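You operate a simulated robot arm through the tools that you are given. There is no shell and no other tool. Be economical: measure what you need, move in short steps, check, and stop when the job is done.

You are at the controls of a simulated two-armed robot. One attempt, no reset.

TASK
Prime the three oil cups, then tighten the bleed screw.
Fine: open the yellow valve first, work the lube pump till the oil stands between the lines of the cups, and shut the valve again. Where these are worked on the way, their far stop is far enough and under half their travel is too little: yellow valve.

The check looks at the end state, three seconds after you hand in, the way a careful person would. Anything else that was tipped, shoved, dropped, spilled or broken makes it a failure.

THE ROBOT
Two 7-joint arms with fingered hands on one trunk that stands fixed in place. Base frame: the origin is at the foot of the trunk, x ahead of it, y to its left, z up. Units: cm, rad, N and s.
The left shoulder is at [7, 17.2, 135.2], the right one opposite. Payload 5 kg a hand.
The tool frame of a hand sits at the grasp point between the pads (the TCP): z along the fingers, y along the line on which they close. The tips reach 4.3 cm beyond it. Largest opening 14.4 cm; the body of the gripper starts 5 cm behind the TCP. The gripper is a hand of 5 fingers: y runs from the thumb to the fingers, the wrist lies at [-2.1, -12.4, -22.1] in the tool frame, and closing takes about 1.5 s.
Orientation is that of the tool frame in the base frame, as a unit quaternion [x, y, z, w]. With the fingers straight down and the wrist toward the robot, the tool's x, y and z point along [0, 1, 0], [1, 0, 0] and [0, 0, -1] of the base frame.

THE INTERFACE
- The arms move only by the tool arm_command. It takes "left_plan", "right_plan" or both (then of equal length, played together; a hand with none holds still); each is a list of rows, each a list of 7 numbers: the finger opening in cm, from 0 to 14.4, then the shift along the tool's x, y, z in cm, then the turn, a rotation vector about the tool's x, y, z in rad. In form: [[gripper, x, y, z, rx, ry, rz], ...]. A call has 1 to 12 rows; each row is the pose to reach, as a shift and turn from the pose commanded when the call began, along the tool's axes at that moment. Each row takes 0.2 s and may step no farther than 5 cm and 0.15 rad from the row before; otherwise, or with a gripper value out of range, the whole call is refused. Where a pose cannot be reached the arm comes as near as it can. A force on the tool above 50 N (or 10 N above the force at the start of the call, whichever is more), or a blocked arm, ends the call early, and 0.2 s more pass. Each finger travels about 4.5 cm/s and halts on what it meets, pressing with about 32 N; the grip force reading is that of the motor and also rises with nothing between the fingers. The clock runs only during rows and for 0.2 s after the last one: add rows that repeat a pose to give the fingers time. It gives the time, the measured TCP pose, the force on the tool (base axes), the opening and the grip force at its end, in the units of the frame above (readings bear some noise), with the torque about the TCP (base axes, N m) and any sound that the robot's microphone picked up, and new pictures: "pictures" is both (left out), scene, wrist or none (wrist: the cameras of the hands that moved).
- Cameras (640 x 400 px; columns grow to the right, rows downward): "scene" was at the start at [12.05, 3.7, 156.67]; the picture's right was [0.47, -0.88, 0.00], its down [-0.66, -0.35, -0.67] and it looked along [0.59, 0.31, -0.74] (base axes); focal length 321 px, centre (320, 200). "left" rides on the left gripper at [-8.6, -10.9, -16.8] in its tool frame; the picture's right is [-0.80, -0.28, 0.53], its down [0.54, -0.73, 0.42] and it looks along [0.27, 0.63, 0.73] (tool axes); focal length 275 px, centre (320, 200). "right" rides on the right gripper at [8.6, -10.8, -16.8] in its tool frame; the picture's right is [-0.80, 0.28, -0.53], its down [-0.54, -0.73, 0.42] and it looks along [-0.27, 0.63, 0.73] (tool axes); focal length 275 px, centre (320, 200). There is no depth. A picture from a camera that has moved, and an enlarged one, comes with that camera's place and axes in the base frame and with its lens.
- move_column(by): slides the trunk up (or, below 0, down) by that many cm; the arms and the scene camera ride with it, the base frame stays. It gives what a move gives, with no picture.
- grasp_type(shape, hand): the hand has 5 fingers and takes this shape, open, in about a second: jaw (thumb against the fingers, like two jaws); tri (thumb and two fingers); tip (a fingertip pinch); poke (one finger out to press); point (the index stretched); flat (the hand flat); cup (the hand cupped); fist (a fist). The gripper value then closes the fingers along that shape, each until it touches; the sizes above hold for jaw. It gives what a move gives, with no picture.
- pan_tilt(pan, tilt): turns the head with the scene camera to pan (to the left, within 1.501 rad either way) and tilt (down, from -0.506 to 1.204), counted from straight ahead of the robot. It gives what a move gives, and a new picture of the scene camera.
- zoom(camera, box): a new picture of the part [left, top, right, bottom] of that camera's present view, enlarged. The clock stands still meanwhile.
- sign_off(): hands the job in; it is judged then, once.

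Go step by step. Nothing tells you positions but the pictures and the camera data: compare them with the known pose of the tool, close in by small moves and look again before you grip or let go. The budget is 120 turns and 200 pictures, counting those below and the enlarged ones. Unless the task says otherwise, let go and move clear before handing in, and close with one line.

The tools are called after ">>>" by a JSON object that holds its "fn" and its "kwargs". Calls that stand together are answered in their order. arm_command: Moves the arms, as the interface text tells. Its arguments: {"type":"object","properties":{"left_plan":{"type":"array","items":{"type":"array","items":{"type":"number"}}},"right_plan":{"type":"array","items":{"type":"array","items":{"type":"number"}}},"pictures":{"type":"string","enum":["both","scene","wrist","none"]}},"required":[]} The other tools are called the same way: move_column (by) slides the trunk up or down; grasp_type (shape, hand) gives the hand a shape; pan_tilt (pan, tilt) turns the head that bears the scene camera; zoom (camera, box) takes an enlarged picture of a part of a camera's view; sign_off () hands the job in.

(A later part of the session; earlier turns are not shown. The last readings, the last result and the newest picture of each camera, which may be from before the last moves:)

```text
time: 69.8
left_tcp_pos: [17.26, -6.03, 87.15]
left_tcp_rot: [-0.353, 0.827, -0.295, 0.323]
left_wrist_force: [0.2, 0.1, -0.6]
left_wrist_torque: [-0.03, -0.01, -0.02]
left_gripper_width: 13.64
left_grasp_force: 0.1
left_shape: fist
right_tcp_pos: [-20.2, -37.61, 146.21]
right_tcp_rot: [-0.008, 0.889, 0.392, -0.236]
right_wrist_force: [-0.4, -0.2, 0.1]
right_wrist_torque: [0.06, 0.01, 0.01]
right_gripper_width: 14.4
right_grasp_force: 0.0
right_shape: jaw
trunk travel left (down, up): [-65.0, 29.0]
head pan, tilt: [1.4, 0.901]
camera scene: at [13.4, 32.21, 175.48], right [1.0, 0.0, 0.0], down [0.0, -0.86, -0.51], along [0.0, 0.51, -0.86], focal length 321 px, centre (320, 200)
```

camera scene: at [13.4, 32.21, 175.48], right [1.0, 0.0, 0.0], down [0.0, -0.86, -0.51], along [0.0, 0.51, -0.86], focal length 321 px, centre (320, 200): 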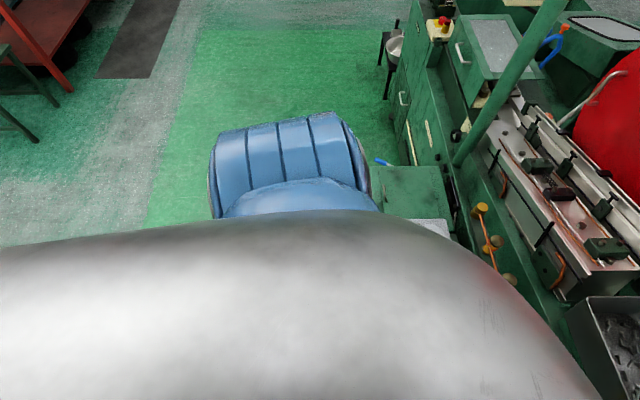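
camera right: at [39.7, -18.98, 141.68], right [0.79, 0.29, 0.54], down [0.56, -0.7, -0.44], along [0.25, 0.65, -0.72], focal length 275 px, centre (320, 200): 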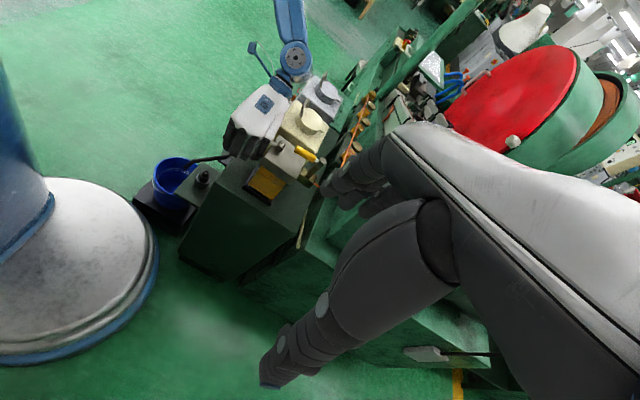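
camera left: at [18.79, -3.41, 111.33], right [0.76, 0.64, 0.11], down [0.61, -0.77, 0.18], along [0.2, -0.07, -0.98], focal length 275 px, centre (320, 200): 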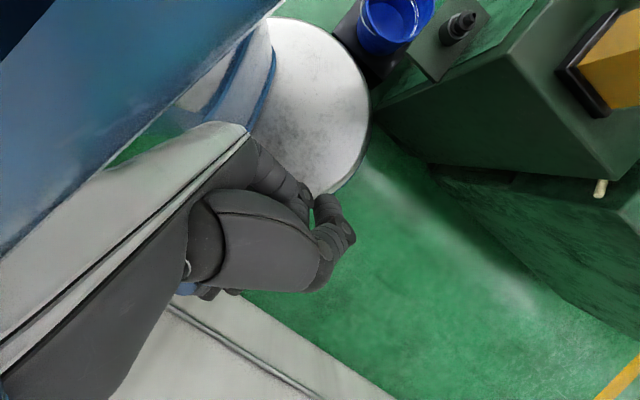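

>>> {"fn": "arm_command", "kwargs": {"left_plan": [[14, -4, -0.6, 2.8, 0, 0, 0], [14, -8, -1.2, 5.6, 0, 0, 0], [14, -12, -1.8, 8.4, 0, 0, 0], [14, -16, -2.4, 11.2, 0, 0, 0], [14, -20, -3, 14, 0, 0, 0], [14, -24, -3.6, 16.8, 0, 0, 0]], "pictures": "none"}}

>>> {"fn": "pan_tilt", "kwargs": {"pan": 0.2, "tilt": 0.8}}

```text
time: 70.1
left_tcp_pos: [17.28, 0.45, 79.07]
left_tcp_rot: [-0.293, 0.865, -0.252, 0.32]
left_wrist_force: [-0.9, 0.1, 1.2]
left_wrist_torque: [-0.15, 0.0, -0.13]
left_gripper_width: 13.65
left_grasp_force: 0.1
left_shape: fist
right_tcp_pos: [-24.4, -37.03, 144.34]
right_tcp_rot: [-0.015, 0.91, 0.338, -0.239]
right_wrist_force: [-3.2, 6.1, 5.0]
right_wrist_torque: [-0.61, -0.45, 0.15]
right_gripper_width: 14.37
right_grasp_force: 0.1
right_shape: jaw
trunk travel left (down, up): [-65.0, 29.0]
head pan, tilt: [1.4, 0.901]
stopped in row 1 (left hand): the arm was blocked; the commanded pose is now the measured one
```

```text
time: 71.5
left_tcp_pos: [15.84, -1.23, 78.56]
left_tcp_rot: [-0.275, 0.875, -0.251, 0.31]
left_wrist_force: [-0.2, -0.6, -0.2]
left_wrist_torque: [0.02, -0.01, 0.02]
left_gripper_width: 13.64
left_grasp_force: 0.0
left_shape: fist
right_tcp_pos: [-25.61, -37.96, 142.5]
right_tcp_rot: [-0.005, 0.908, 0.356, -0.22]
right_wrist_force: [-0.2, 0.4, 0.1]
right_wrist_torque: [-0.02, -0.02, 0.01]
right_gripper_width: 14.41
right_grasp_force: 0.2
right_shape: jaw
trunk travel left (down, up): [-65.0, 29.0]
head pan, tilt: [0.201, 0.799]
camera scene: at [19.72, 32.59, 176.53], right [0.34, -0.93, 0.15], down [-0.68, -0.35, -0.65], along [0.66, 0.11, -0.75], focal length 321 px, centre (320, 200)
```

scene: 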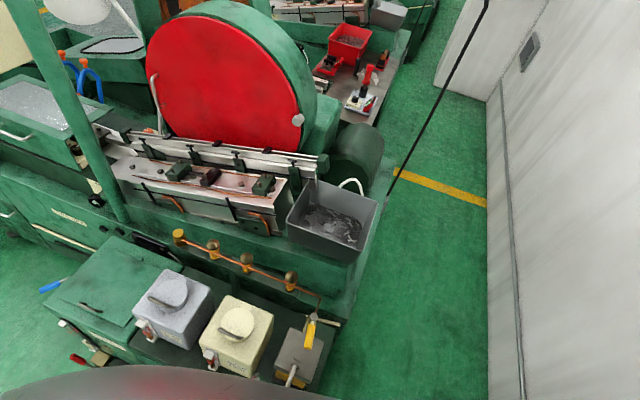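

>>> {"fn": "zoom", "kwargs": {"camera": "right", "box": [250, 220, 570, 400]}}

>>> {"fn": "zoom", "kwargs": {"camera": "left", "box": [0, 0, 640, 400]}}

```text
2.00 times, centred on (410, 310) of right
camera zoom: at [-28.28, -58.11, 149.77], right [0.98, 0.0, 0.22], down [0.21, -0.18, -0.96], along [0.04, 0.98, -0.18], focal length 551 px, centre (140, -20)
```

zoom: 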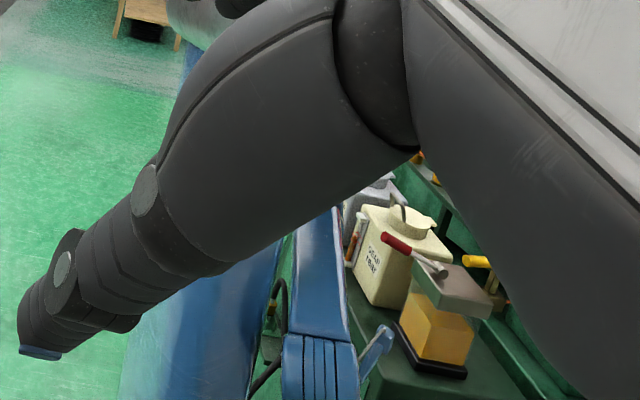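

```text
1.00 times, centred on (320, 200) of left (not enlarged: the box is as wide or as high as the picture)
camera zoom: at [13.73, 0.92, 100.15], right [0.98, 0.16, 0.13], down [0.17, -0.98, -0.07], along [0.12, 0.09, -0.99], focal length 275 px, centre (320, 200)
```

zoom: 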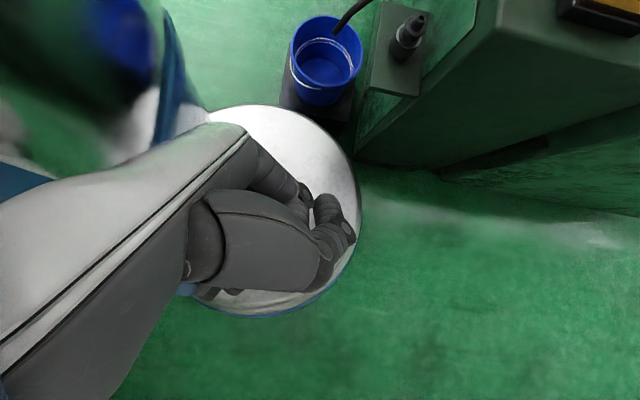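

>>> {"fn": "move_column", "kwargs": {"by": 8}}

>>> {"fn": "pan_tilt", "kwargs": {"pan": 0.2, "tilt": 0.8}}

```text
time: 71.8
left_tcp_pos: [16.35, 5.26, 70.93]
left_tcp_rot: [-0.204, 0.907, -0.219, 0.297]
left_wrist_force: [0.3, 0.6, 0.0]
left_wrist_torque: [-0.06, -0.01, -0.07]
left_gripper_width: 13.64
left_grasp_force: 0.0
left_shape: fist
right_tcp_pos: [-28.47, -37.48, 141.31]
right_tcp_rot: [-0.019, 0.929, 0.285, -0.237]
right_wrist_force: [-2.1, 5.6, 3.4]
right_wrist_torque: [-0.5, -0.32, 0.16]
right_gripper_width: 14.39
right_grasp_force: 0.0
right_shape: jaw
trunk travel left (down, up): [-65.1, 28.9]
head pan, tilt: [0.201, 0.799]
stopped: the arm was blocked; the commanded pose is now the measured one
```

```text
time: 72.4
left_tcp_pos: [15.36, 3.69, 70.46]
left_tcp_rot: [-0.195, 0.912, -0.214, 0.29]
left_wrist_force: [0.3, 0.6, -0.2]
left_wrist_torque: [0.01, 0.0, -0.01]
left_gripper_width: 13.63
left_grasp_force: 0.0
left_shape: fist
right_tcp_pos: [-29.1, -39.17, 139.49]
right_tcp_rot: [-0.016, 0.926, 0.302, -0.224]
right_wrist_force: [1.1, -0.4, -0.9]
right_wrist_torque: [-0.01, 0.01, 0.03]
right_gripper_width: 14.38
right_grasp_force: 0.0
right_shape: jaw
trunk travel left (down, up): [-65.1, 28.9]
head pan, tilt: [0.201, 0.799]
camera scene: at [18.75, 36.37, 176.22], right [0.32, -0.93, 0.18], down [-0.68, -0.35, -0.64], along [0.66, 0.08, -0.75], focal length 321 px, centre (320, 200)
```

scene: 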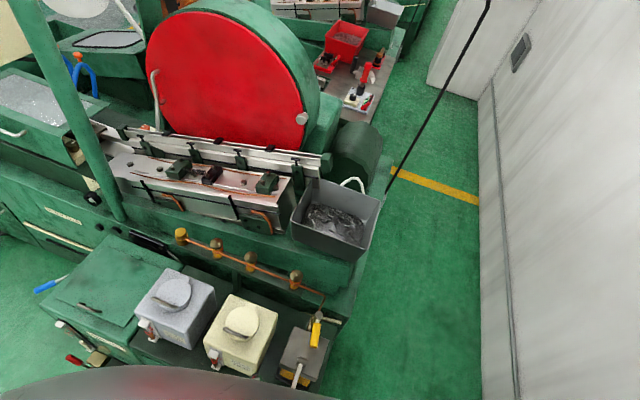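

I now see the likely culprit: the right wrist is at y ≈ −61, against the wall behind the hand, and it pushes the robot left at every command. I'll drive the right hand away from the wall (+y) while turning it to point down.

>>> {"fn": "arm_command", "kwargs": {"right_plan": [[14.4, -1.7, 4.0, 2.2, 0.115, -0.083, 0], [14.4, -3.4, 8.0, 4.4, 0.23, -0.166, 0], [14.4, -5.1, 12.0, 6.6, 0.345, -0.25, 0], [14.4, -6.8, 16.0, 8.8, 0.46, -0.33, 0]], "pictures": "none"}}

>>> {"fn": "pan_tilt", "kwargs": {"pan": -1.5, "tilt": 0.5}}

```text
time: 72.8
left_tcp_pos: [15.87, 10.46, 62.62]
left_tcp_rot: [-0.104, 0.939, -0.178, 0.275]
left_wrist_force: [1.0, 0.2, 1.4]
left_wrist_torque: [-0.02, 0.32, -0.04]
left_gripper_width: 13.62
left_grasp_force: 0.1
left_shape: fist
right_tcp_pos: [-32.5, -38.04, 138.11]
right_tcp_rot: [-0.019, 0.938, 0.255, -0.233]
right_wrist_force: [3.5, 4.9, 7.1]
right_wrist_torque: [-0.64, -0.2, 0.5]
right_gripper_width: 14.39
right_grasp_force: 0.1
right_shape: jaw
trunk travel left (down, up): [-65.1, 28.9]
head pan, tilt: [0.201, 0.799]
stopped in row 1 (left hand): the arm was blocked; the commanded pose is now the measured one
```

```text
time: 74.5
left_tcp_pos: [11.27, 7.63, 63.38]
left_tcp_rot: [-0.114, 0.947, -0.163, 0.253]
left_wrist_force: [-0.4, -0.1, -0.4]
left_wrist_torque: [0.0, 0.02, 0.0]
left_gripper_width: 13.64
left_grasp_force: 0.2
left_shape: fist
right_tcp_pos: [-35.66, -38.91, 134.05]
right_tcp_rot: [-0.01, 0.937, 0.296, -0.187]
right_wrist_force: [-5.4, 20.4, 7.2]
right_wrist_torque: [0.37, 0.32, -0.55]
right_gripper_width: 13.97
right_grasp_force: 0.1
right_shape: jaw
trunk travel left (down, up): [-65.1, 28.9]
head pan, tilt: [-1.499, 0.499]
camera scene: at [8.86, 24.66, 181.12], right [-0.99, -0.12, 0.02], down [-0.06, 0.31, -0.95], along [0.1, -0.95, -0.31], focal length 321 px, centre (320, 200)
```

scene: 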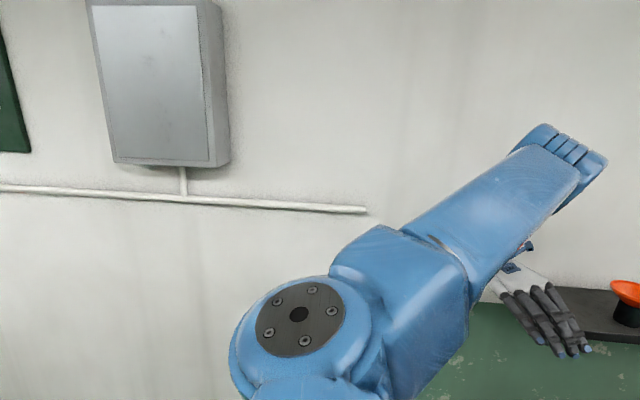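

>>> {"fn": "arm_command", "kwargs": {"left_plan": [[14, -4.0, -1.9, -2.1, 0, 0, 0], [14, -8.0, -3.8, -4.2, 0, 0, 0], [14, -12.0, -5.7, -6.3, 0, 0, 0], [14, -16.0, -7.6, -8.4, 0, 0, 0]], "right_plan": [[14.4, -3.7, 3.0, -0.8, 0, 0, 0], [14.4, -7.4, 6.0, -1.6, 0, 0, 0], [14.4, -11.1, 9.0, -2.4, 0, 0, 0], [14.4, -14.8, 12.0, -3.2, 0, 0, 0]], "pictures": "none"}}

>>> {"fn": "pan_tilt", "kwargs": {"pan": 0.2, "tilt": 0.8}}

>>> {"fn": "zoom", "kwargs": {"camera": "right", "box": [0, 0, 640, 400]}}

```text
time: 74.8
left_tcp_pos: [7.56, 14.88, 58.79]
left_tcp_rot: [-0.046, 0.973, -0.108, 0.201]
left_wrist_force: [0.3, 3.8, -0.1]
left_wrist_torque: [-0.28, 0.03, -0.15]
left_gripper_width: 13.64
left_grasp_force: 0.0
left_shape: fist
right_tcp_pos: [-35.66, -37.03, 133.58]
right_tcp_rot: [-0.021, 0.944, 0.28, -0.172]
right_wrist_force: [-1.1, 5.1, 2.1]
right_wrist_torque: [-0.41, -0.19, 0.09]
right_gripper_width: 14.15
right_grasp_force: 0.0
right_shape: jaw
trunk travel left (down, up): [-65.1, 28.9]
head pan, tilt: [-1.499, 0.499]
stopped in row 1 (left hand): the arm was blocked; the commanded pose is now the measured one
```

```text
time: 76.6
left_tcp_pos: [1.95, 12.08, 60.32]
left_tcp_rot: [-0.061, 0.978, -0.107, 0.17]
left_wrist_force: [0.7, 0.3, -0.2]
left_wrist_torque: [0.0, 0.04, 0.02]
left_gripper_width: 13.6
left_grasp_force: 0.0
left_shape: fist
right_tcp_pos: [-32.1, -37.7, 132.78]
right_tcp_rot: [-0.025, 0.927, 0.353, -0.121]
right_wrist_force: [-0.1, -0.8, 0.3]
right_wrist_torque: [-0.01, -0.02, 0.0]
right_gripper_width: 14.4
right_grasp_force: 0.1
right_shape: jaw
trunk travel left (down, up): [-65.1, 28.9]
head pan, tilt: [0.201, 0.799]
camera scene: at [10.65, 35.78, 176.49], right [0.03, -0.98, 0.2], down [-0.73, -0.16, -0.66], along [0.68, -0.12, -0.72], focal length 321 px, centre (320, 200)
```

scene: 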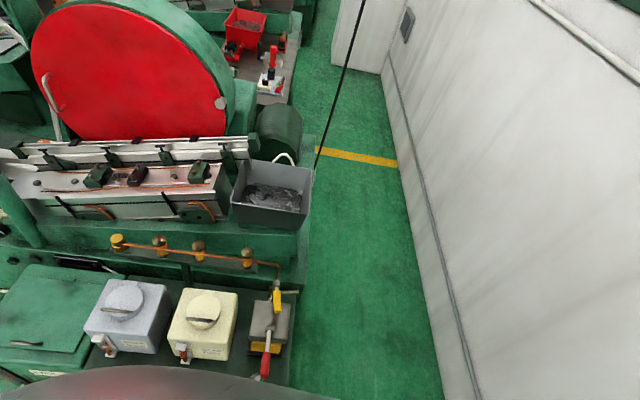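

```text
1.00 times, centred on (320, 200) of right (not enlarged: the box is as wide or as high as the picture)
camera zoom: at [-36.97, -57.73, 139.47], right [0.91, -0.03, 0.41], down [0.39, -0.2, -0.9], along [0.11, 0.98, -0.17], focal length 275 px, centre (320, 200)
```

zoom: 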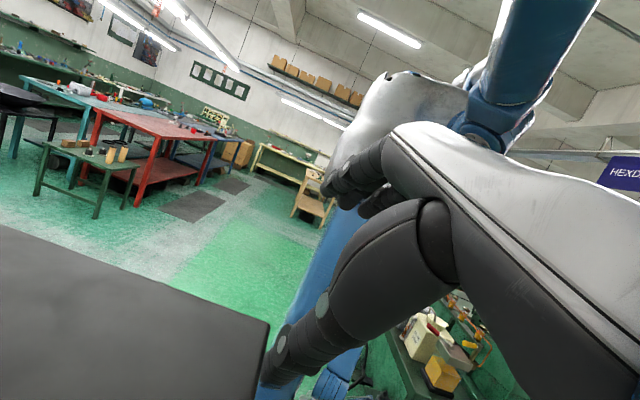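

The yaw has swung the other way, so forward commands should now be helped rather than opposed. I'll drive both hands forward.

>>> {"fn": "arm_command", "kwargs": {"left_plan": [[14, -4.5, 1.7, -0.5, 0, 0, 0], [14, -9, 3.4, -1, 0, 0, 0], [14, -13.5, 5.1, -1.5, 0, 0, 0], [14, -18, 6.8, -2, 0, 0, 0], [14, -22.5, 8.5, -2.5, 0, 0, 0]], "right_plan": [[14.4, -4.8, 0.9, -0.5, 0, 0, 0], [14.4, -9.6, 1.8, -1, 0, 0, 0], [14.4, -14.4, 2.7, -1.5, 0, 0, 0], [14.4, -19.2, 3.6, -2, 0, 0, 0], [14.4, -24, 4.5, -2.5, 0, 0, 0]], "pictures": "none"}}

>>> {"fn": "pan_tilt", "kwargs": {"pan": 0.2, "tilt": 0.8}}

```text
time: 76.9
left_tcp_pos: [3.73, 14.76, 59.38]
left_tcp_rot: [-0.126, 0.984, -0.075, 0.102]
left_wrist_force: [-5.6, -2.0, 3.2]
left_wrist_torque: [0.16, -0.28, 0.04]
left_gripper_width: 13.61
left_grasp_force: 0.0
left_shape: fist
right_tcp_pos: [-14.48, -35.47, 129.48]
right_tcp_rot: [-0.054, 0.896, 0.413, -0.154]
right_wrist_force: [18.6, 1.0, -5.2]
right_wrist_torque: [0.17, 1.04, 1.49]
right_gripper_width: 14.37
right_grasp_force: 0.1
right_shape: jaw
trunk travel left (down, up): [-65.1, 28.9]
head pan, tilt: [0.201, 0.799]
stopped in row 1 (right hand): the arm was blocked; the commanded pose is now the measured one
```

```text
time: 77.5
left_tcp_pos: [1.51, 15.88, 57.97]
left_tcp_rot: [-0.113, 0.986, -0.077, 0.097]
left_wrist_force: [43.6, -19.5, 15.5]
left_wrist_torque: [1.71, 4.92, 1.24]
left_gripper_width: 13.62
left_grasp_force: 0.1
left_shape: fist
right_tcp_pos: [-8.26, -38.06, 131.07]
right_tcp_rot: [-0.095, 0.906, 0.395, -0.12]
right_wrist_force: [1.5, -5.1, -0.3]
right_wrist_torque: [0.19, 0.0, -0.13]
right_gripper_width: 14.39
right_grasp_force: 0.0
right_shape: jaw
trunk travel left (down, up): [-65.1, 28.9]
head pan, tilt: [0.201, 0.799]
camera scene: at [12.01, 41.14, 175.81], right [0.14, -0.97, 0.22], down [-0.72, -0.25, -0.65], along [0.68, -0.07, -0.73], focal length 321 px, centre (320, 200)
```

scene: 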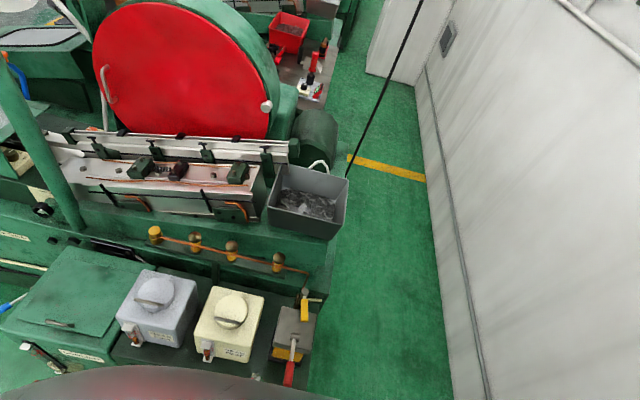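

>>> {"fn": "arm_command", "kwargs": {"left_plan": [[14, -2.3, 3.2, -2.7, 0, 0, 0], [14, -4.6, 6.4, -5.4, 0, 0, 0], [14, -6.9, 9.6, -8.1, 0, 0, 0], [14, -9.2, 12.8, -10.8, 0, 0, 0]], "right_plan": [[14.4, -4.5, 1.4, -0.9, 0, 0, 0], [14.4, -9, 2.8, -1.8, 0, 0, 0], [14.4, -13.5, 4.2, -2.7, 0, 0, 0], [14.4, -18, 5.6, -3.6, 0, 0, 0]], "pictures": "none"}}

>>> {"fn": "pan_tilt", "kwargs": {"pan": 0.2, "tilt": 0.8}}

```text
time: 77.8
left_tcp_pos: [0.19, 21.11, 54.97]
left_tcp_rot: [-0.105, 0.992, -0.066, 0.024]
left_wrist_force: [160.2, -19.4, 13.8]
left_wrist_torque: [1.89, 14.4, -2.19]
left_gripper_width: 13.63
left_grasp_force: 0.2
left_shape: fist
right_tcp_pos: [-9.3, -37.58, 136.18]
right_tcp_rot: [0.042, 0.939, 0.312, -0.141]
right_wrist_force: [-8.1, -15.2, 33.6]
right_wrist_torque: [-1.56, -1.73, -1.02]
right_gripper_width: 14.4
right_grasp_force: 0.1
right_shape: jaw
trunk travel left (down, up): [-65.1, 28.9]
head pan, tilt: [0.201, 0.799]
stopped in row 1 (left hand): the force on the tool passed its limit at 97 N (the readings are from after the stop); the commanded pose is now the measured one
```

```text
time: 78.4
left_tcp_pos: [0.22, 20.91, 55.18]
left_tcp_rot: [-0.1, 0.993, -0.061, 0.033]
left_wrist_force: [205.9, 53.4, -0.4]
left_wrist_torque: [-4.36, 16.56, -9.46]
left_gripper_width: 13.64
left_grasp_force: 0.1
left_shape: fist
right_tcp_pos: [-9.85, -37.74, 135.75]
right_tcp_rot: [0.035, 0.938, 0.32, -0.131]
right_wrist_force: [0.6, 0.1, 0.3]
right_wrist_torque: [-0.02, 0.01, 0.0]
right_gripper_width: 14.41
right_grasp_force: 0.1
right_shape: jaw
trunk travel left (down, up): [-65.1, 28.9]
head pan, tilt: [0.201, 0.799]
camera scene: at [14.61, 47.06, 174.67], right [0.12, -0.96, 0.26], down [-0.73, -0.26, -0.63], along [0.67, -0.12, -0.73], focal length 321 px, centre (320, 200)
```

scene: 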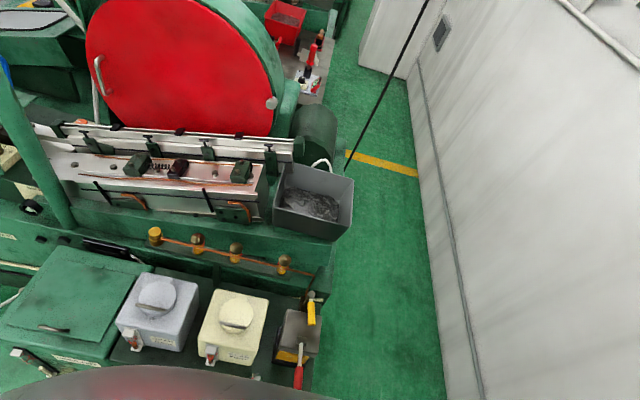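

The torso leans further left with each command. I'll try the opposite: left hand up and to the right, right hand down, so that righting the body is the consistent motion.

>>> {"fn": "arm_command", "kwargs": {"left_plan": [[14, 0.5, -3.0, -3.8, 0, 0, 0], [14, 1, -6, -7.6, 0, 0, 0], [14, 1.5, -9, -11.4, 0, 0, 0], [14, 2, -12, -15.2, 0, 0, 0]], "right_plan": [[14.4, 0, -2.4, 3.0, 0, 0, 0], [14.4, 0, -4.8, 6, 0, 0, 0], [14.4, 0, -7.2, 9, 0, 0, 0], [14.4, 0, -9.6, 12, 0, 0, 0]], "pictures": "none"}}

>>> {"fn": "pan_tilt", "kwargs": {"pan": 0.2, "tilt": 0.8}}

```text
time: 78.7
left_tcp_pos: [-0.29, 23.63, 52.38]
left_tcp_rot: [-0.114, 0.993, -0.041, -0.005]
left_wrist_force: [93.7, 25.0, -11.4]
left_wrist_torque: [-2.12, 7.75, -3.86]
left_gripper_width: 13.63
left_grasp_force: 0.1
left_shape: fist
right_tcp_pos: [-9.17, -38.86, 129.97]
right_tcp_rot: [-0.038, 0.925, 0.32, -0.199]
right_wrist_force: [-16.8, -90.0, -26.0]
right_wrist_torque: [6.48, 0.51, -6.44]
right_gripper_width: 14.39
right_grasp_force: 0.1
right_shape: jaw
right hand out of reach, approached as far as the arm can: row 1
trunk travel left (down, up): [-65.1, 28.9]
head pan, tilt: [0.201, 0.799]
stopped in row 1 (left hand): the arm was blocked; the commanded pose is now the measured one
```

```text
time: 79.3
left_tcp_pos: [-0.25, 23.22, 52.87]
left_tcp_rot: [-0.124, 0.991, -0.042, -0.003]
left_wrist_force: [83.2, 23.2, -17.0]
left_wrist_torque: [-2.28, 5.75, -3.41]
left_gripper_width: 13.64
left_grasp_force: 0.0
left_shape: fist
right_tcp_pos: [-9.35, -38.89, 129.98]
right_tcp_rot: [-0.035, 0.924, 0.323, -0.201]
right_wrist_force: [0.1, 0.5, 0.4]
right_wrist_torque: [0.02, 0.01, -0.01]
right_gripper_width: 14.42
right_grasp_force: 0.1
right_shape: jaw
trunk travel left (down, up): [-65.1, 28.9]
head pan, tilt: [0.201, 0.799]
camera scene: at [13.67, 46.93, 174.76], right [0.1, -0.96, 0.26], down [-0.73, -0.25, -0.63], along [0.67, -0.12, -0.73], focal length 321 px, centre (320, 200)
```

scene: 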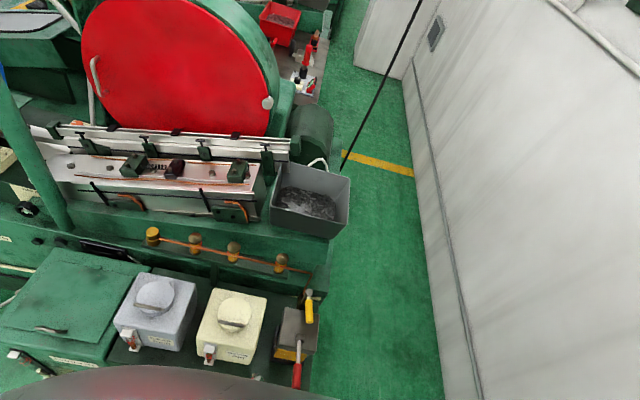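

>>> {"fn": "arm_command", "kwargs": {"left_plan": [[14, -1.5, -1, -4.5, 0, 0, 0], [14, -3, -2, -9, 0, 0, 0], [14, -4.5, -3, -13.5, 0, 0, 0], [14, -6, -4, -18, 0, 0, 0]], "right_plan": [[14.4, -4, -2, 1.5, 0, 0, 0], [14.4, -8, -4, 3, 0, 0, 0], [14.4, -12, -6, 4.5, 0, 0, 0], [14.4, -16, -8, 6, 0, 0, 0]], "pictures": "none"}}

>>> {"fn": "arm_command", "kwargs": {"left_plan": [[14, -1.5, -1, -4.5, 0, 0, 0], [14, -3, -2, -9, 0, 0, 0], [14, -4.5, -3, -13.5, 0, 0, 0], [14, -6, -4, -18, 0, 0, 0]], "right_plan": [[14.4, -4, -2, 1.5, 0, 0, 0], [14.4, -8, -4, 3, 0, 0, 0], [14.4, -12, -6, 4.5, 0, 0, 0], [14.4, -16, -8, 6, 0, 0, 0]], "pictures": "scene"}}

```text
time: 79.6
left_tcp_pos: [2.43, 21.47, 52.45]
left_tcp_rot: [-0.177, 0.984, -0.012, -0.015]
left_wrist_force: [0.2, -1.8, -5.5]
left_wrist_torque: [0.27, 0.06, 0.04]
left_gripper_width: 13.62
left_grasp_force: 0.1
left_shape: fist
right_tcp_pos: [-11.14, -22.64, 111.13]
right_tcp_rot: [-0.099, 0.807, 0.512, -0.277]
right_wrist_force: [-43.0, 104.4, 1.9]
right_wrist_torque: [-0.64, -0.68, 5.35]
right_gripper_width: 14.29
right_grasp_force: 0.0
right_shape: jaw
right hand out of reach, approached as far as the arm can: row 1
trunk travel left (down, up): [-65.1, 28.9]
head pan, tilt: [0.201, 0.799]
stopped in row 1 (right hand): the arm was blocked; the commanded pose is now the measured one
```

```text
time: 80.0
left_tcp_pos: [6.17, 16.12, 53.45]
left_tcp_rot: [-0.213, 0.973, 0.091, 0.016]
left_wrist_force: [-0.5, -3.0, 7.3]
left_wrist_torque: [0.03, -0.01, 0.03]
left_gripper_width: 13.63
left_grasp_force: 0.0
left_shape: fist
right_tcp_pos: [-0.97, -39.14, 99.73]
right_tcp_rot: [-0.169, 0.789, 0.576, -0.134]
right_wrist_force: [-11.6, 90.5, 32.4]
right_wrist_torque: [-3.51, -2.44, 5.3]
right_gripper_width: 14.42
right_grasp_force: 0.0
right_shape: jaw
right hand out of reach, approached as far as the arm can: row 1
trunk travel left (down, up): [-65.1, 28.9]
head pan, tilt: [0.201, 0.799]
stopped in row 1 (left hand): the arm was blocked; the commanded pose is now the measured one
camera scene: at [10.16, 15.01, 177.54], right [0.11, -0.99, 0.08], down [-0.72, -0.13, -0.68], along [0.69, 0.02, -0.73], focal length 321 px, centre (320, 200)
```

scene: 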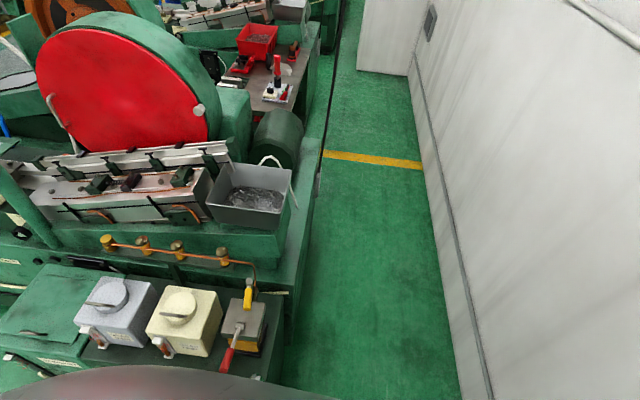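

The body is springing back upright (lean down from 0.26 to 0.08) now that the right arm came off the wall. I'll let it settle.

>>> {"fn": "pan_tilt", "kwargs": {"pan": -1.2, "tilt": 0.7}}

>>> {"fn": "pan_tilt", "kwargs": {"pan": 0.2, "tilt": 0.8}}

>>> {"fn": "zoom", "kwargs": {"camera": "left", "box": [0, 0, 640, 400]}}

>>> {"fn": "zoom", "kwargs": {"camera": "right", "box": [0, 0, 640, 400]}}

```text
time: 81.5
left_tcp_pos: [6.18, 19.34, 53.73]
left_tcp_rot: [-0.215, 0.966, 0.139, 0.027]
left_wrist_force: [-0.7, -0.5, 0.0]
left_wrist_torque: [0.02, -0.01, 0.03]
left_gripper_width: 13.62
left_grasp_force: 0.0
left_shape: fist
right_tcp_pos: [1.91, -38.13, 98.09]
right_tcp_rot: [-0.127, 0.786, 0.597, -0.098]
right_wrist_force: [0.0, 0.3, -0.3]
right_wrist_torque: [-0.02, 0.01, 0.02]
right_gripper_width: 14.37
right_grasp_force: 0.1
right_shape: jaw
trunk travel left (down, up): [-65.1, 28.9]
head pan, tilt: [-1.201, 0.7]
camera scene: at [3.99, 4.21, 178.85], right [-0.96, -0.29, 0.02], down [-0.19, 0.57, -0.8], along [0.22, -0.77, -0.6], focal length 321 px, centre (320, 200)
```

scene: 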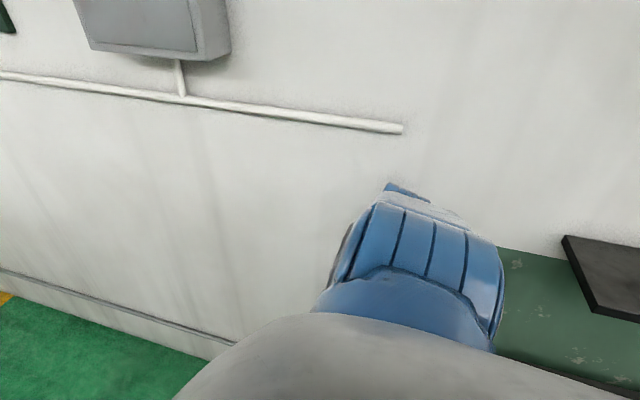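

```text
time: 83.0
left_tcp_pos: [5.79, 19.37, 53.86]
left_tcp_rot: [-0.214, 0.967, 0.138, 0.026]
left_wrist_force: [0.5, -0.2, 0.5]
left_wrist_torque: [0.02, -0.01, 0.0]
left_gripper_width: 13.64
left_grasp_force: 0.1
left_shape: fist
right_tcp_pos: [1.93, -38.16, 97.84]
right_tcp_rot: [-0.128, 0.786, 0.597, -0.099]
right_wrist_force: [0.3, 0.1, -0.7]
right_wrist_torque: [-0.03, 0.0, -0.02]
right_gripper_width: 14.41
right_grasp_force: 0.1
right_shape: jaw
trunk travel left (down, up): [-65.1, 28.9]
head pan, tilt: [0.201, 0.799]
camera scene: at [9.37, 13.22, 177.44], right [0.12, -0.99, 0.06], down [-0.71, -0.13, -0.69], along [0.69, 0.04, -0.72], focal length 321 px, centre (320, 200)
```

scene: 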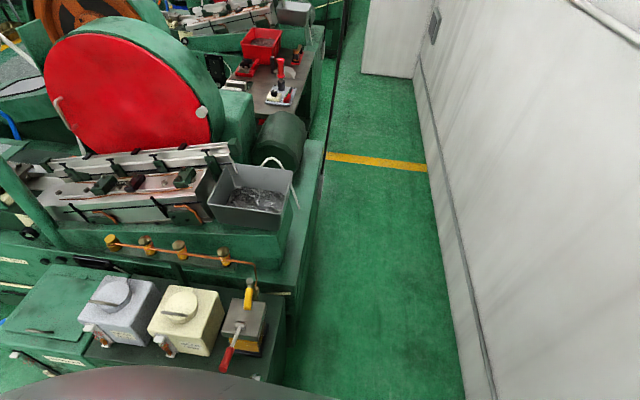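

```text
1.00 times, centred on (320, 200) of left (not enlarged: the box is as wide or as high as the picture)
camera zoom: at [18.43, 8.91, 68.13], right [0.84, 0.23, -0.5], down [-0.19, -0.73, -0.65], along [-0.51, 0.64, -0.57], focal length 275 px, centre (320, 200)
```

zoom: 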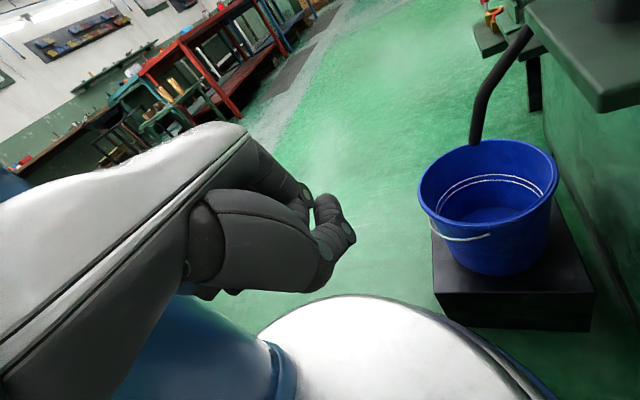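

```text
1.00 times, centred on (320, 200) of right (not enlarged: the box is as wide or as high as the picture)
camera zoom: at [-0.36, -58.82, 91.95], right [0.9, -0.16, 0.41], down [0.44, 0.38, -0.81], along [-0.02, 0.91, 0.41], focal length 275 px, centre (320, 200)
```

zoom: 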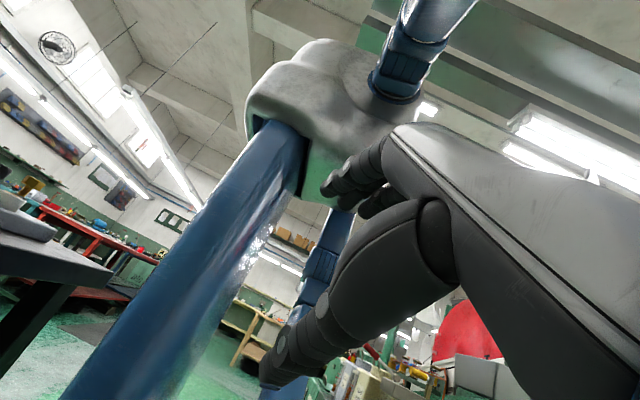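

Much better. The right wrist is still beside the wall, so I'll turn the right hand to point forward and move it forward while raising the left hand.

>>> {"fn": "arm_command", "kwargs": {"left_plan": [[14, -0.9, 2.0, -4.1, 0, 0, 0], [14, -1.8, 4, -8.2, 0, 0, 0], [14, -2.7, 6, -12.3, 0, 0, 0], [14, -3.6, 8, -16.4, 0, 0, 0], [14, -4.5, 10, -20.5, 0, 0, 0], [14, -5.4, 12, -24.6, 0, 0, 0]], "right_plan": [[14.4, -4.5, 0.3, 1, 0, -0.135, 0.038], [14.4, -9, 0.6, 2, 0, -0.27, 0.076], [14.4, -13.5, 0.9, 3, 0, -0.405, 0.114], [14.4, -18, 1.2, 4, 0, -0.54, 0.152], [14.4, -22.5, 1.5, 5, 0, -0.675, 0.19], [14.4, -27, 1.8, 6, 0, -0.81, 0.228]], "pictures": "scene"}}

```text
time: 83.3
left_tcp_pos: [8.48, 18.51, 55.45]
left_tcp_rot: [-0.248, 0.951, 0.183, 0.037]
left_wrist_force: [-3.4, -1.5, 3.5]
left_wrist_torque: [-0.03, -0.15, -0.08]
left_gripper_width: 13.62
left_grasp_force: 0.0
left_shape: fist
right_tcp_pos: [3.82, -40.23, 95.28]
right_tcp_rot: [-0.181, 0.774, 0.578, -0.186]
right_wrist_force: [2.4, 0.5, 1.2]
right_wrist_torque: [-0.14, 0.0, 0.12]
right_gripper_width: 14.41
right_grasp_force: 0.1
right_shape: jaw
trunk travel left (down, up): [-65.1, 28.9]
head pan, tilt: [0.201, 0.799]
stopped in row 1 (left hand): the arm was blocked; the commanded pose is now the measured one
camera scene: at [7.54, 8.56, 177.45], right [0.08, -1.0, 0.04], down [-0.72, -0.09, -0.69], along [0.69, 0.02, -0.72], focal length 321 px, centre (320, 200)
```

scene: 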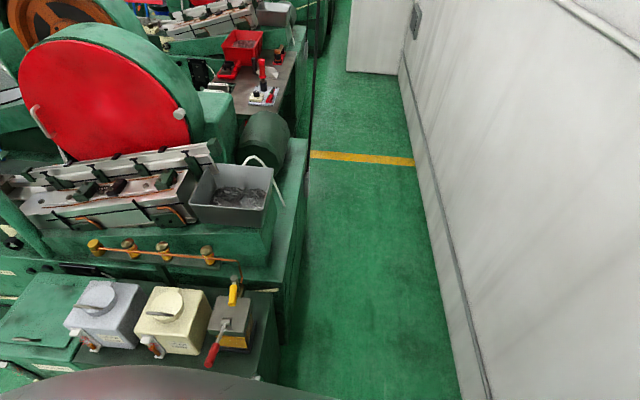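

>>> {"fn": "arm_command", "kwargs": {"left_plan": [[14, -1.8, 1.4, -4.1, 0, 0, 0], [14, -3.6, 2.8, -8.2, 0, 0, 0], [14, -5.4, 4.2, -12.3, 0, 0, 0], [14, -7.2, 5.6, -16.4, 0, 0, 0], [14, -9, 7, -20.5, 0, 0, 0], [14, -10.8, 8.4, -24.6, 0, 0, 0]], "right_plan": [[14.4, -4.6, 0.4, 0.1, -0.01, -0.135, 0.037], [14.4, -9.2, 0.8, 0.2, -0.02, -0.27, 0.074], [14.4, -13.8, 1.2, 0.3, -0.03, -0.405, 0.111], [14.4, -18.4, 1.6, 0.4, -0.04, -0.54, 0.148], [14.4, -23, 2, 0.5, -0.05, -0.675, 0.185], [14.4, -27.6, 2.4, 0.6, -0.06, -0.81, 0.222]], "pictures": "scene"}}

```text
time: 83.7
left_tcp_pos: [12.77, 11.74, 58.05]
left_tcp_rot: [-0.327, 0.93, 0.167, 0.016]
left_wrist_force: [-1.0, -2.3, 4.4]
left_wrist_torque: [-0.03, -0.18, -0.19]
left_gripper_width: 13.64
left_grasp_force: 0.1
left_shape: fist
right_tcp_pos: [18.29, -39.64, 95.55]
right_tcp_rot: [-0.228, 0.784, 0.538, -0.208]
right_wrist_force: [-21.3, 27.5, -3.4]
right_wrist_torque: [-0.13, -0.12, 0.65]
right_gripper_width: 14.39
right_grasp_force: 0.1
right_shape: jaw
right hand out of reach, approached as far as the arm can: row 1
trunk travel left (down, up): [-65.1, 28.9]
head pan, tilt: [0.201, 0.799]
stopped in row 1 (right hand): the arm was blocked; the commanded pose is now the measured one
camera scene: at [5.88, 4.15, 177.3], right [0.11, -0.99, 0.02], down [-0.7, -0.09, -0.7], along [0.7, 0.07, -0.71], focal length 321 px, centre (320, 200)
```

scene: 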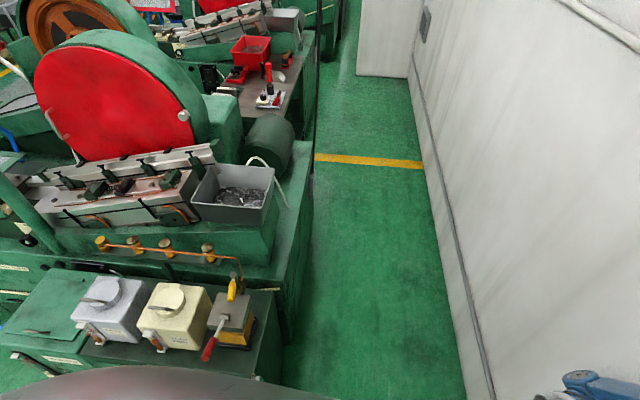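

It's almost upright again and the right hand is coming forward, so I'll continue the same way.

>>> {"fn": "arm_command", "kwargs": {"left_plan": [[14, -2.2, 2.4, -3.4, 0, 0, 0], [14, -4.4, 4.8, -6.8, 0, 0, 0], [14, -6.6, 7.2, -10.2, 0, 0, 0], [14, -8.8, 9.6, -13.6, 0, 0, 0], [14, -11, 12, -17, 0, 0, 0], [14, -13.2, 14.4, -20.4, 0, 0, 0]], "right_plan": [[14.4, -4.2, 1.5, -1.2, -0.01, -0.13, 0.047], [14.4, -8.4, 3, -2.4, -0.02, -0.26, 0.094], [14.4, -12.6, 4.5, -3.6, -0.03, -0.39, 0.141], [14.4, -16.8, 6, -4.8, -0.04, -0.52, 0.188], [14.4, -21, 7.5, -6, -0.05, -0.65, 0.235], [14.4, -25.2, 9, -7.2, -0.06, -0.78, 0.28]], "pictures": "scene"}}

```text
time: 84.0
left_tcp_pos: [20.48, 5.67, 60.75]
left_tcp_rot: [-0.359, 0.923, 0.14, -0.01]
left_wrist_force: [-5.0, -6.8, 5.1]
left_wrist_torque: [0.41, -0.53, -0.37]
left_gripper_width: 13.64
left_grasp_force: 0.1
left_shape: fist
right_tcp_pos: [32.15, -37.03, 95.56]
right_tcp_rot: [-0.235, 0.771, 0.547, -0.224]
right_wrist_force: [0.2, 0.8, -9.5]
right_wrist_torque: [0.42, 0.52, 0.14]
right_gripper_width: 14.38
right_grasp_force: 0.1
right_shape: jaw
right hand out of reach, approached as far as the arm can: row 1
trunk travel left (down, up): [-65.1, 28.9]
head pan, tilt: [0.201, 0.799]
stopped in row 1 (right hand): the arm was blocked; the commanded pose is now the measured one
camera scene: at [15.88, 1.83, 176.99], right [0.2, -0.98, 0.0], down [-0.71, -0.15, -0.68], along [0.67, 0.14, -0.73], focal length 321 px, centre (320, 200)
```

scene: 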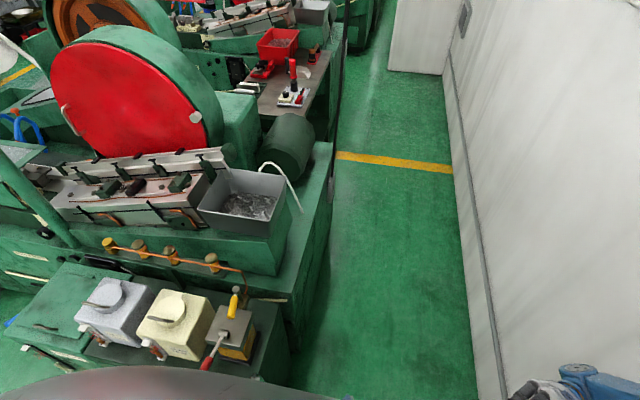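

>>> {"fn": "pan_tilt", "kwargs": {"pan": -0.6, "tilt": 0.9}}

>>> {"fn": "pan_tilt", "kwargs": {"pan": 0.485, "tilt": 0.84}}

```text
time: 85.1
left_tcp_pos: [17.62, 6.34, 60.87]
left_tcp_rot: [-0.347, 0.928, 0.134, -0.001]
left_wrist_force: [-0.8, -0.2, -0.6]
left_wrist_torque: [0.01, 0.0, -0.03]
left_gripper_width: 13.64
left_grasp_force: 0.0
left_shape: fist
right_tcp_pos: [27.34, -37.2, 96.39]
right_tcp_rot: [-0.224, 0.774, 0.552, -0.215]
right_wrist_force: [-0.7, 0.2, 0.3]
right_wrist_torque: [0.0, -0.07, -0.04]
right_gripper_width: 14.39
right_grasp_force: 0.2
right_shape: jaw
trunk travel left (down, up): [-65.1, 28.9]
head pan, tilt: [-0.6, 0.901]
camera scene: at [10.82, -2.27, 176.35], right [-0.57, -0.82, 0.01], down [-0.64, 0.44, -0.63], along [0.51, -0.36, -0.78], focal length 321 px, centre (320, 200)
```

scene: 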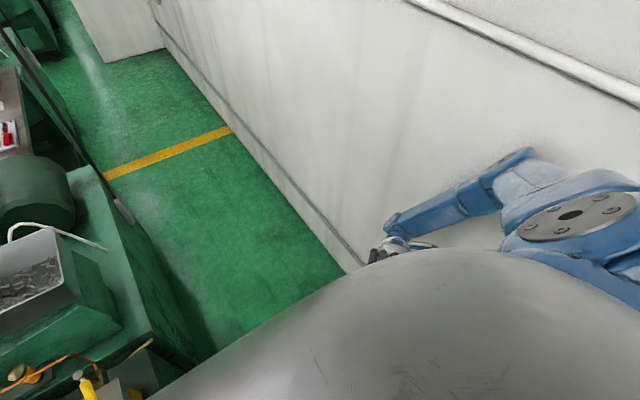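

```text
time: 86.5
left_tcp_pos: [17.57, 6.43, 60.79]
left_tcp_rot: [-0.347, 0.928, 0.135, 0.001]
left_wrist_force: [0.2, -0.1, 0.0]
left_wrist_torque: [0.01, 0.0, 0.01]
left_gripper_width: 13.62
left_grasp_force: 0.0
left_shape: fist
right_tcp_pos: [27.37, -37.41, 96.57]
right_tcp_rot: [-0.227, 0.772, 0.554, -0.215]
right_wrist_force: [-0.2, -0.1, 0.0]
right_wrist_torque: [-0.03, 0.03, 0.02]
right_gripper_width: 14.41
right_grasp_force: 0.0
right_shape: jaw
trunk travel left (down, up): [-65.1, 28.9]
head pan, tilt: [0.485, 0.84]
camera scene: at [11.41, 5.64, 176.81], right [0.47, -0.88, 0.01], down [-0.66, -0.35, -0.67], along [0.59, 0.3, -0.75], focal length 321 px, centre (320, 200)
```

scene: 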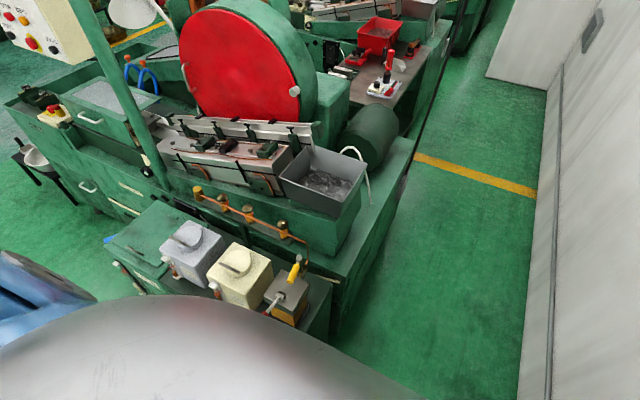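

The robot is back upright, within about 2 cm of nominal. First I'll take the right hand forward and away from the wall.

>>> {"fn": "arm_command", "kwargs": {"right_plan": [[14.4, -2, 0.9, -0.2, 0, 0, 0], [14.4, -5, 2.2, -0.4, 0, 0, 0], [14.4, -8.5, 3.8, -0.7, 0, 0, 0], [14.4, -12, 5.4, -1, 0, 0, 0], [14.4, -15.5, 7, -1.3, 0, 0, 0], [14.4, -19, 8.6, -1.6, 0, 0, 0], [14.4, -23, 10.4, -2, 0, 0, 0], [14.4, -27, 12.2, -2.3, 0, 0, 0]], "pictures": "scene"}}

```text
time: 88.3
left_tcp_pos: [17.92, 5.88, 60.69]
left_tcp_rot: [-0.346, 0.928, 0.141, -0.001]
left_wrist_force: [1.3, 0.4, -0.1]
left_wrist_torque: [-0.05, 0.08, 0.04]
left_gripper_width: 13.62
left_grasp_force: 0.1
left_shape: fist
right_tcp_pos: [49.64, -20.81, 106.11]
right_tcp_rot: [-0.224, 0.771, 0.556, -0.216]
right_wrist_force: [0.1, 0.5, 0.2]
right_wrist_torque: [0.01, 0.02, 0.0]
right_gripper_width: 14.39
right_grasp_force: 0.1
right_shape: jaw
trunk travel left (down, up): [-65.1, 28.9]
head pan, tilt: [0.485, 0.84]
camera scene: at [12.29, 3.98, 176.77], right [0.47, -0.88, 0.0], down [-0.66, -0.35, -0.67], along [0.59, 0.31, -0.75], focal length 321 px, centre (320, 200)
```

scene: 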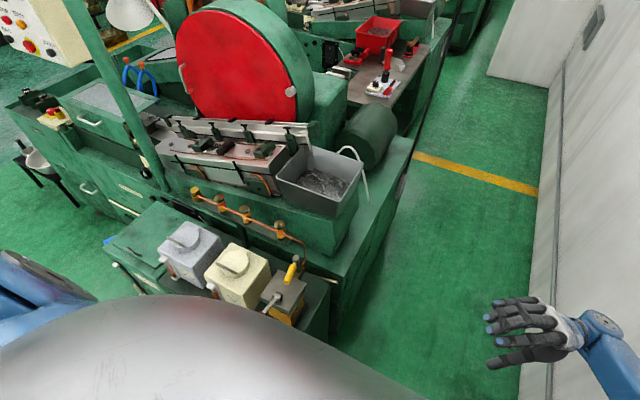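

Control is fully restored. Next I'll reorient the right hand to point down at a safe place in front.

>>> {"fn": "arm_command", "kwargs": {"right_plan": [[14.4, -1.4, 0.92, 0.32, 0.1, -0.039, 0.04], [14.4, -2.8, 1.84, 0.64, 0.2, -0.078, 0.081], [14.4, -4.2, 2.76, 0.96, 0.301, -0.117, 0.121], [14.4, -5.6, 3.7, 1.3, 0.402, -0.156, 0.162], [14.4, -7, 4.6, 1.6, 0.502, -0.195, 0.202], [14.4, -8.4, 5.5, 1.9, 0.602, -0.234, 0.242], [14.4, -9.8, 6.4, 2.2, 0.703, -0.273, 0.283], [14.4, -11.2, 7.3, 2.6, 0.803, -0.312, 0.323], [14.4, -12.6, 8.3, 2.9, 0.904, -0.351, 0.364], [14.4, -14, 9.2, 3.2, 1.004, -0.39, 0.404], [14.4, -15.4, 10.1, 3.5, 1.105, -0.429, 0.445], [14.4, -16.8, 11, 3.9, 1.205, -0.468, 0.485]], "pictures": "scene"}}

>>> {"fn": "zoom", "kwargs": {"camera": "left", "box": [0, 0, 640, 400]}}

>>> {"fn": "zoom", "kwargs": {"camera": "right", "box": [0, 0, 640, 400]}}

```text
time: 90.9
left_tcp_pos: [17.68, 5.85, 60.81]
left_tcp_rot: [-0.347, 0.927, 0.141, -0.001]
left_wrist_force: [-0.3, 0.1, -0.7]
left_wrist_torque: [-0.01, -0.04, -0.01]
left_gripper_width: 13.63
left_grasp_force: 0.1
left_shape: fist
right_tcp_pos: [59.68, -5.41, 114.16]
right_tcp_rot: [0.002, 1.0, 0.002, 0.001]
right_wrist_force: [-0.2, 1.2, -0.5]
right_wrist_torque: [-0.01, 0.0, 0.01]
right_gripper_width: 14.38
right_grasp_force: 0.1
right_shape: jaw
trunk travel left (down, up): [-65.1, 28.9]
head pan, tilt: [0.485, 0.84]
camera scene: at [12.1, 3.82, 176.79], right [0.47, -0.88, 0.0], down [-0.66, -0.35, -0.67], along [0.59, 0.31, -0.74], focal length 321 px, centre (320, 200)
```

scene: 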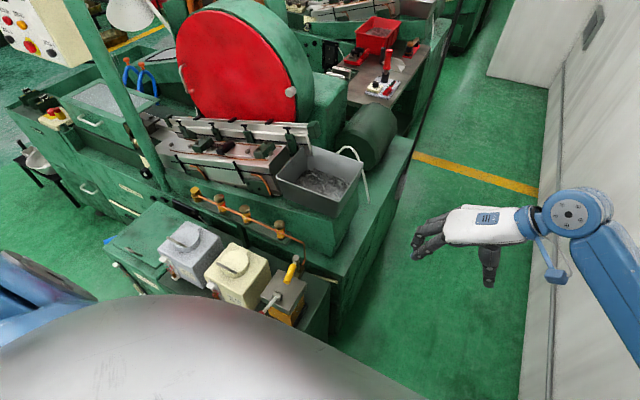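

```text
1.00 times, centred on (320, 200) of left (not enlarged: the box is as wide or as high as the picture)
camera zoom: at [33.0, -0.7, 75.0], right [0.74, 0.45, -0.51], down [0.01, -0.76, -0.65], along [-0.68, 0.47, -0.57], focal length 275 px, centre (320, 200)
```

zoom: 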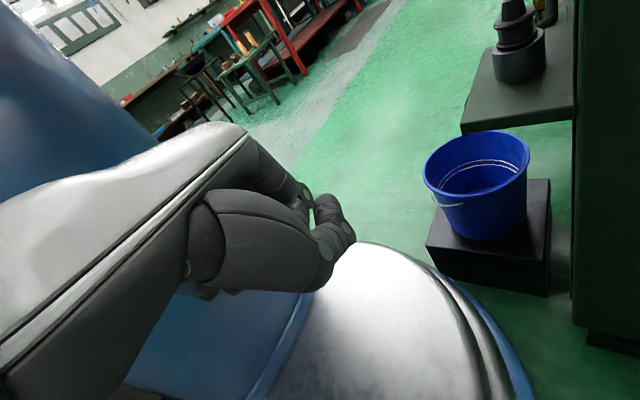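

```text
1.00 times, centred on (320, 200) of right (not enlarged: the box is as wide or as high as the picture)
camera zoom: at [50.86, -16.08, 130.86], right [0.8, 0.28, 0.54], down [0.54, -0.72, -0.42], along [0.27, 0.63, -0.73], focal length 275 px, centre (320, 200)
```

zoom: 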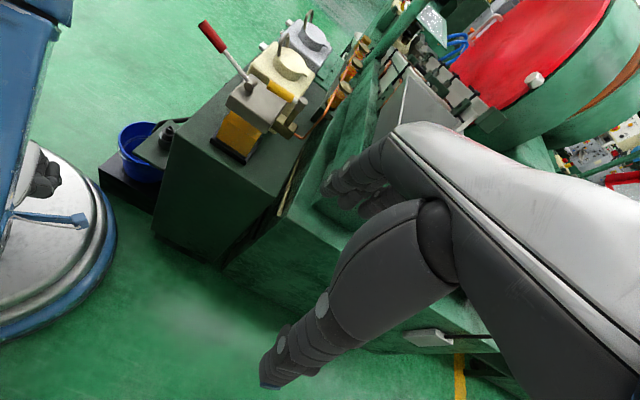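

The right hand is fine. Now I'll bring the left hand out from beside the column, forward, up and unwinding its twist, while moving the right hand a bit farther off.

>>> {"fn": "arm_command", "kwargs": {"left_plan": [[14, -1.4, -0.5, -3, 0, 0, -0.1], [14, -2.8, -1, -6, 0, 0, -0.22], [14, -4.2, -1.5, -9.1, 0, 0, -0.35], [14, -5.6, -2, -12.1, 0, 0, -0.48], [14, -7, -2.5, -15.2, 0, 0, -0.61], [14, -8.4, -3, -18.2, 0, 0, -0.74], [14, -9.7, -3.5, -21.2, 0, 0, -0.88], [14, -11.1, -4, -24.3, 0, 0, -1.02], [14, -12.5, -4.5, -27.3, 0, 0, -1.16], [14, -13.9, -5, -30.3, 0, 0, -1.3], [14, -15.3, -5.5, -33.4, 0, 0, -1.44], [14, -16.7, -6, -36.4, 0, 0, -1.58]], "right_plan": [[14.4, -1, -0.3, -1, 0, 0, 0], [14.4, -2, -0.6, -2, 0, 0, 0], [14.4, -3, -0.9, -3, 0, 0, 0], [14.4, -4, -1.2, -4, 0, 0, 0], [14.4, -5, -1.5, -5, 0, 0, 0], [14.4, -6, -1.8, -6, 0, 0, 0], [14.4, -7, -2.1, -7, 0, 0, 0], [14.4, -8, -2.4, -8, 0, 0, 0], [14.4, -9, -2.7, -9, 0, 0, 0], [14.4, -10, -3, -10, 0, 0, 0], [14.4, -10, -3, -11, 0, 0, 0], [14.4, -10, -3, -11, 0, 0, 0]], "pictures": "scene"}}

```text
time: 93.5
left_tcp_pos: [37.73, 2.75, 95.84]
left_tcp_rot: [0.903, -0.407, -0.099, -0.1]
left_wrist_force: [-0.2, 0.3, -0.4]
left_wrist_torque: [0.01, 0.0, -0.01]
left_gripper_width: 13.65
left_grasp_force: 0.0
left_shape: fist
right_tcp_pos: [69.53, -8.44, 125.11]
right_tcp_rot: [0.0, 1.0, 0.003, 0.0]
right_wrist_force: [-0.2, 1.2, -0.7]
right_wrist_torque: [0.0, -0.01, 0.01]
right_gripper_width: 14.37
right_grasp_force: 0.0
right_shape: jaw
trunk travel left (down, up): [-65.1, 28.9]
head pan, tilt: [0.485, 0.84]
camera scene: at [12.07, 3.7, 176.79], right [0.47, -0.88, 0.0], down [-0.66, -0.35, -0.67], along [0.59, 0.31, -0.74], focal length 321 px, centre (320, 200)
```

scene: 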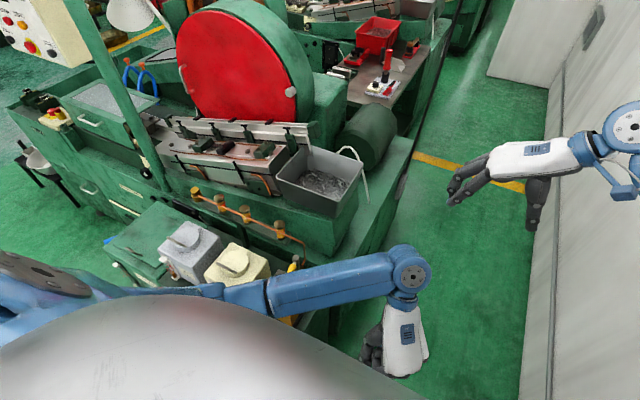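

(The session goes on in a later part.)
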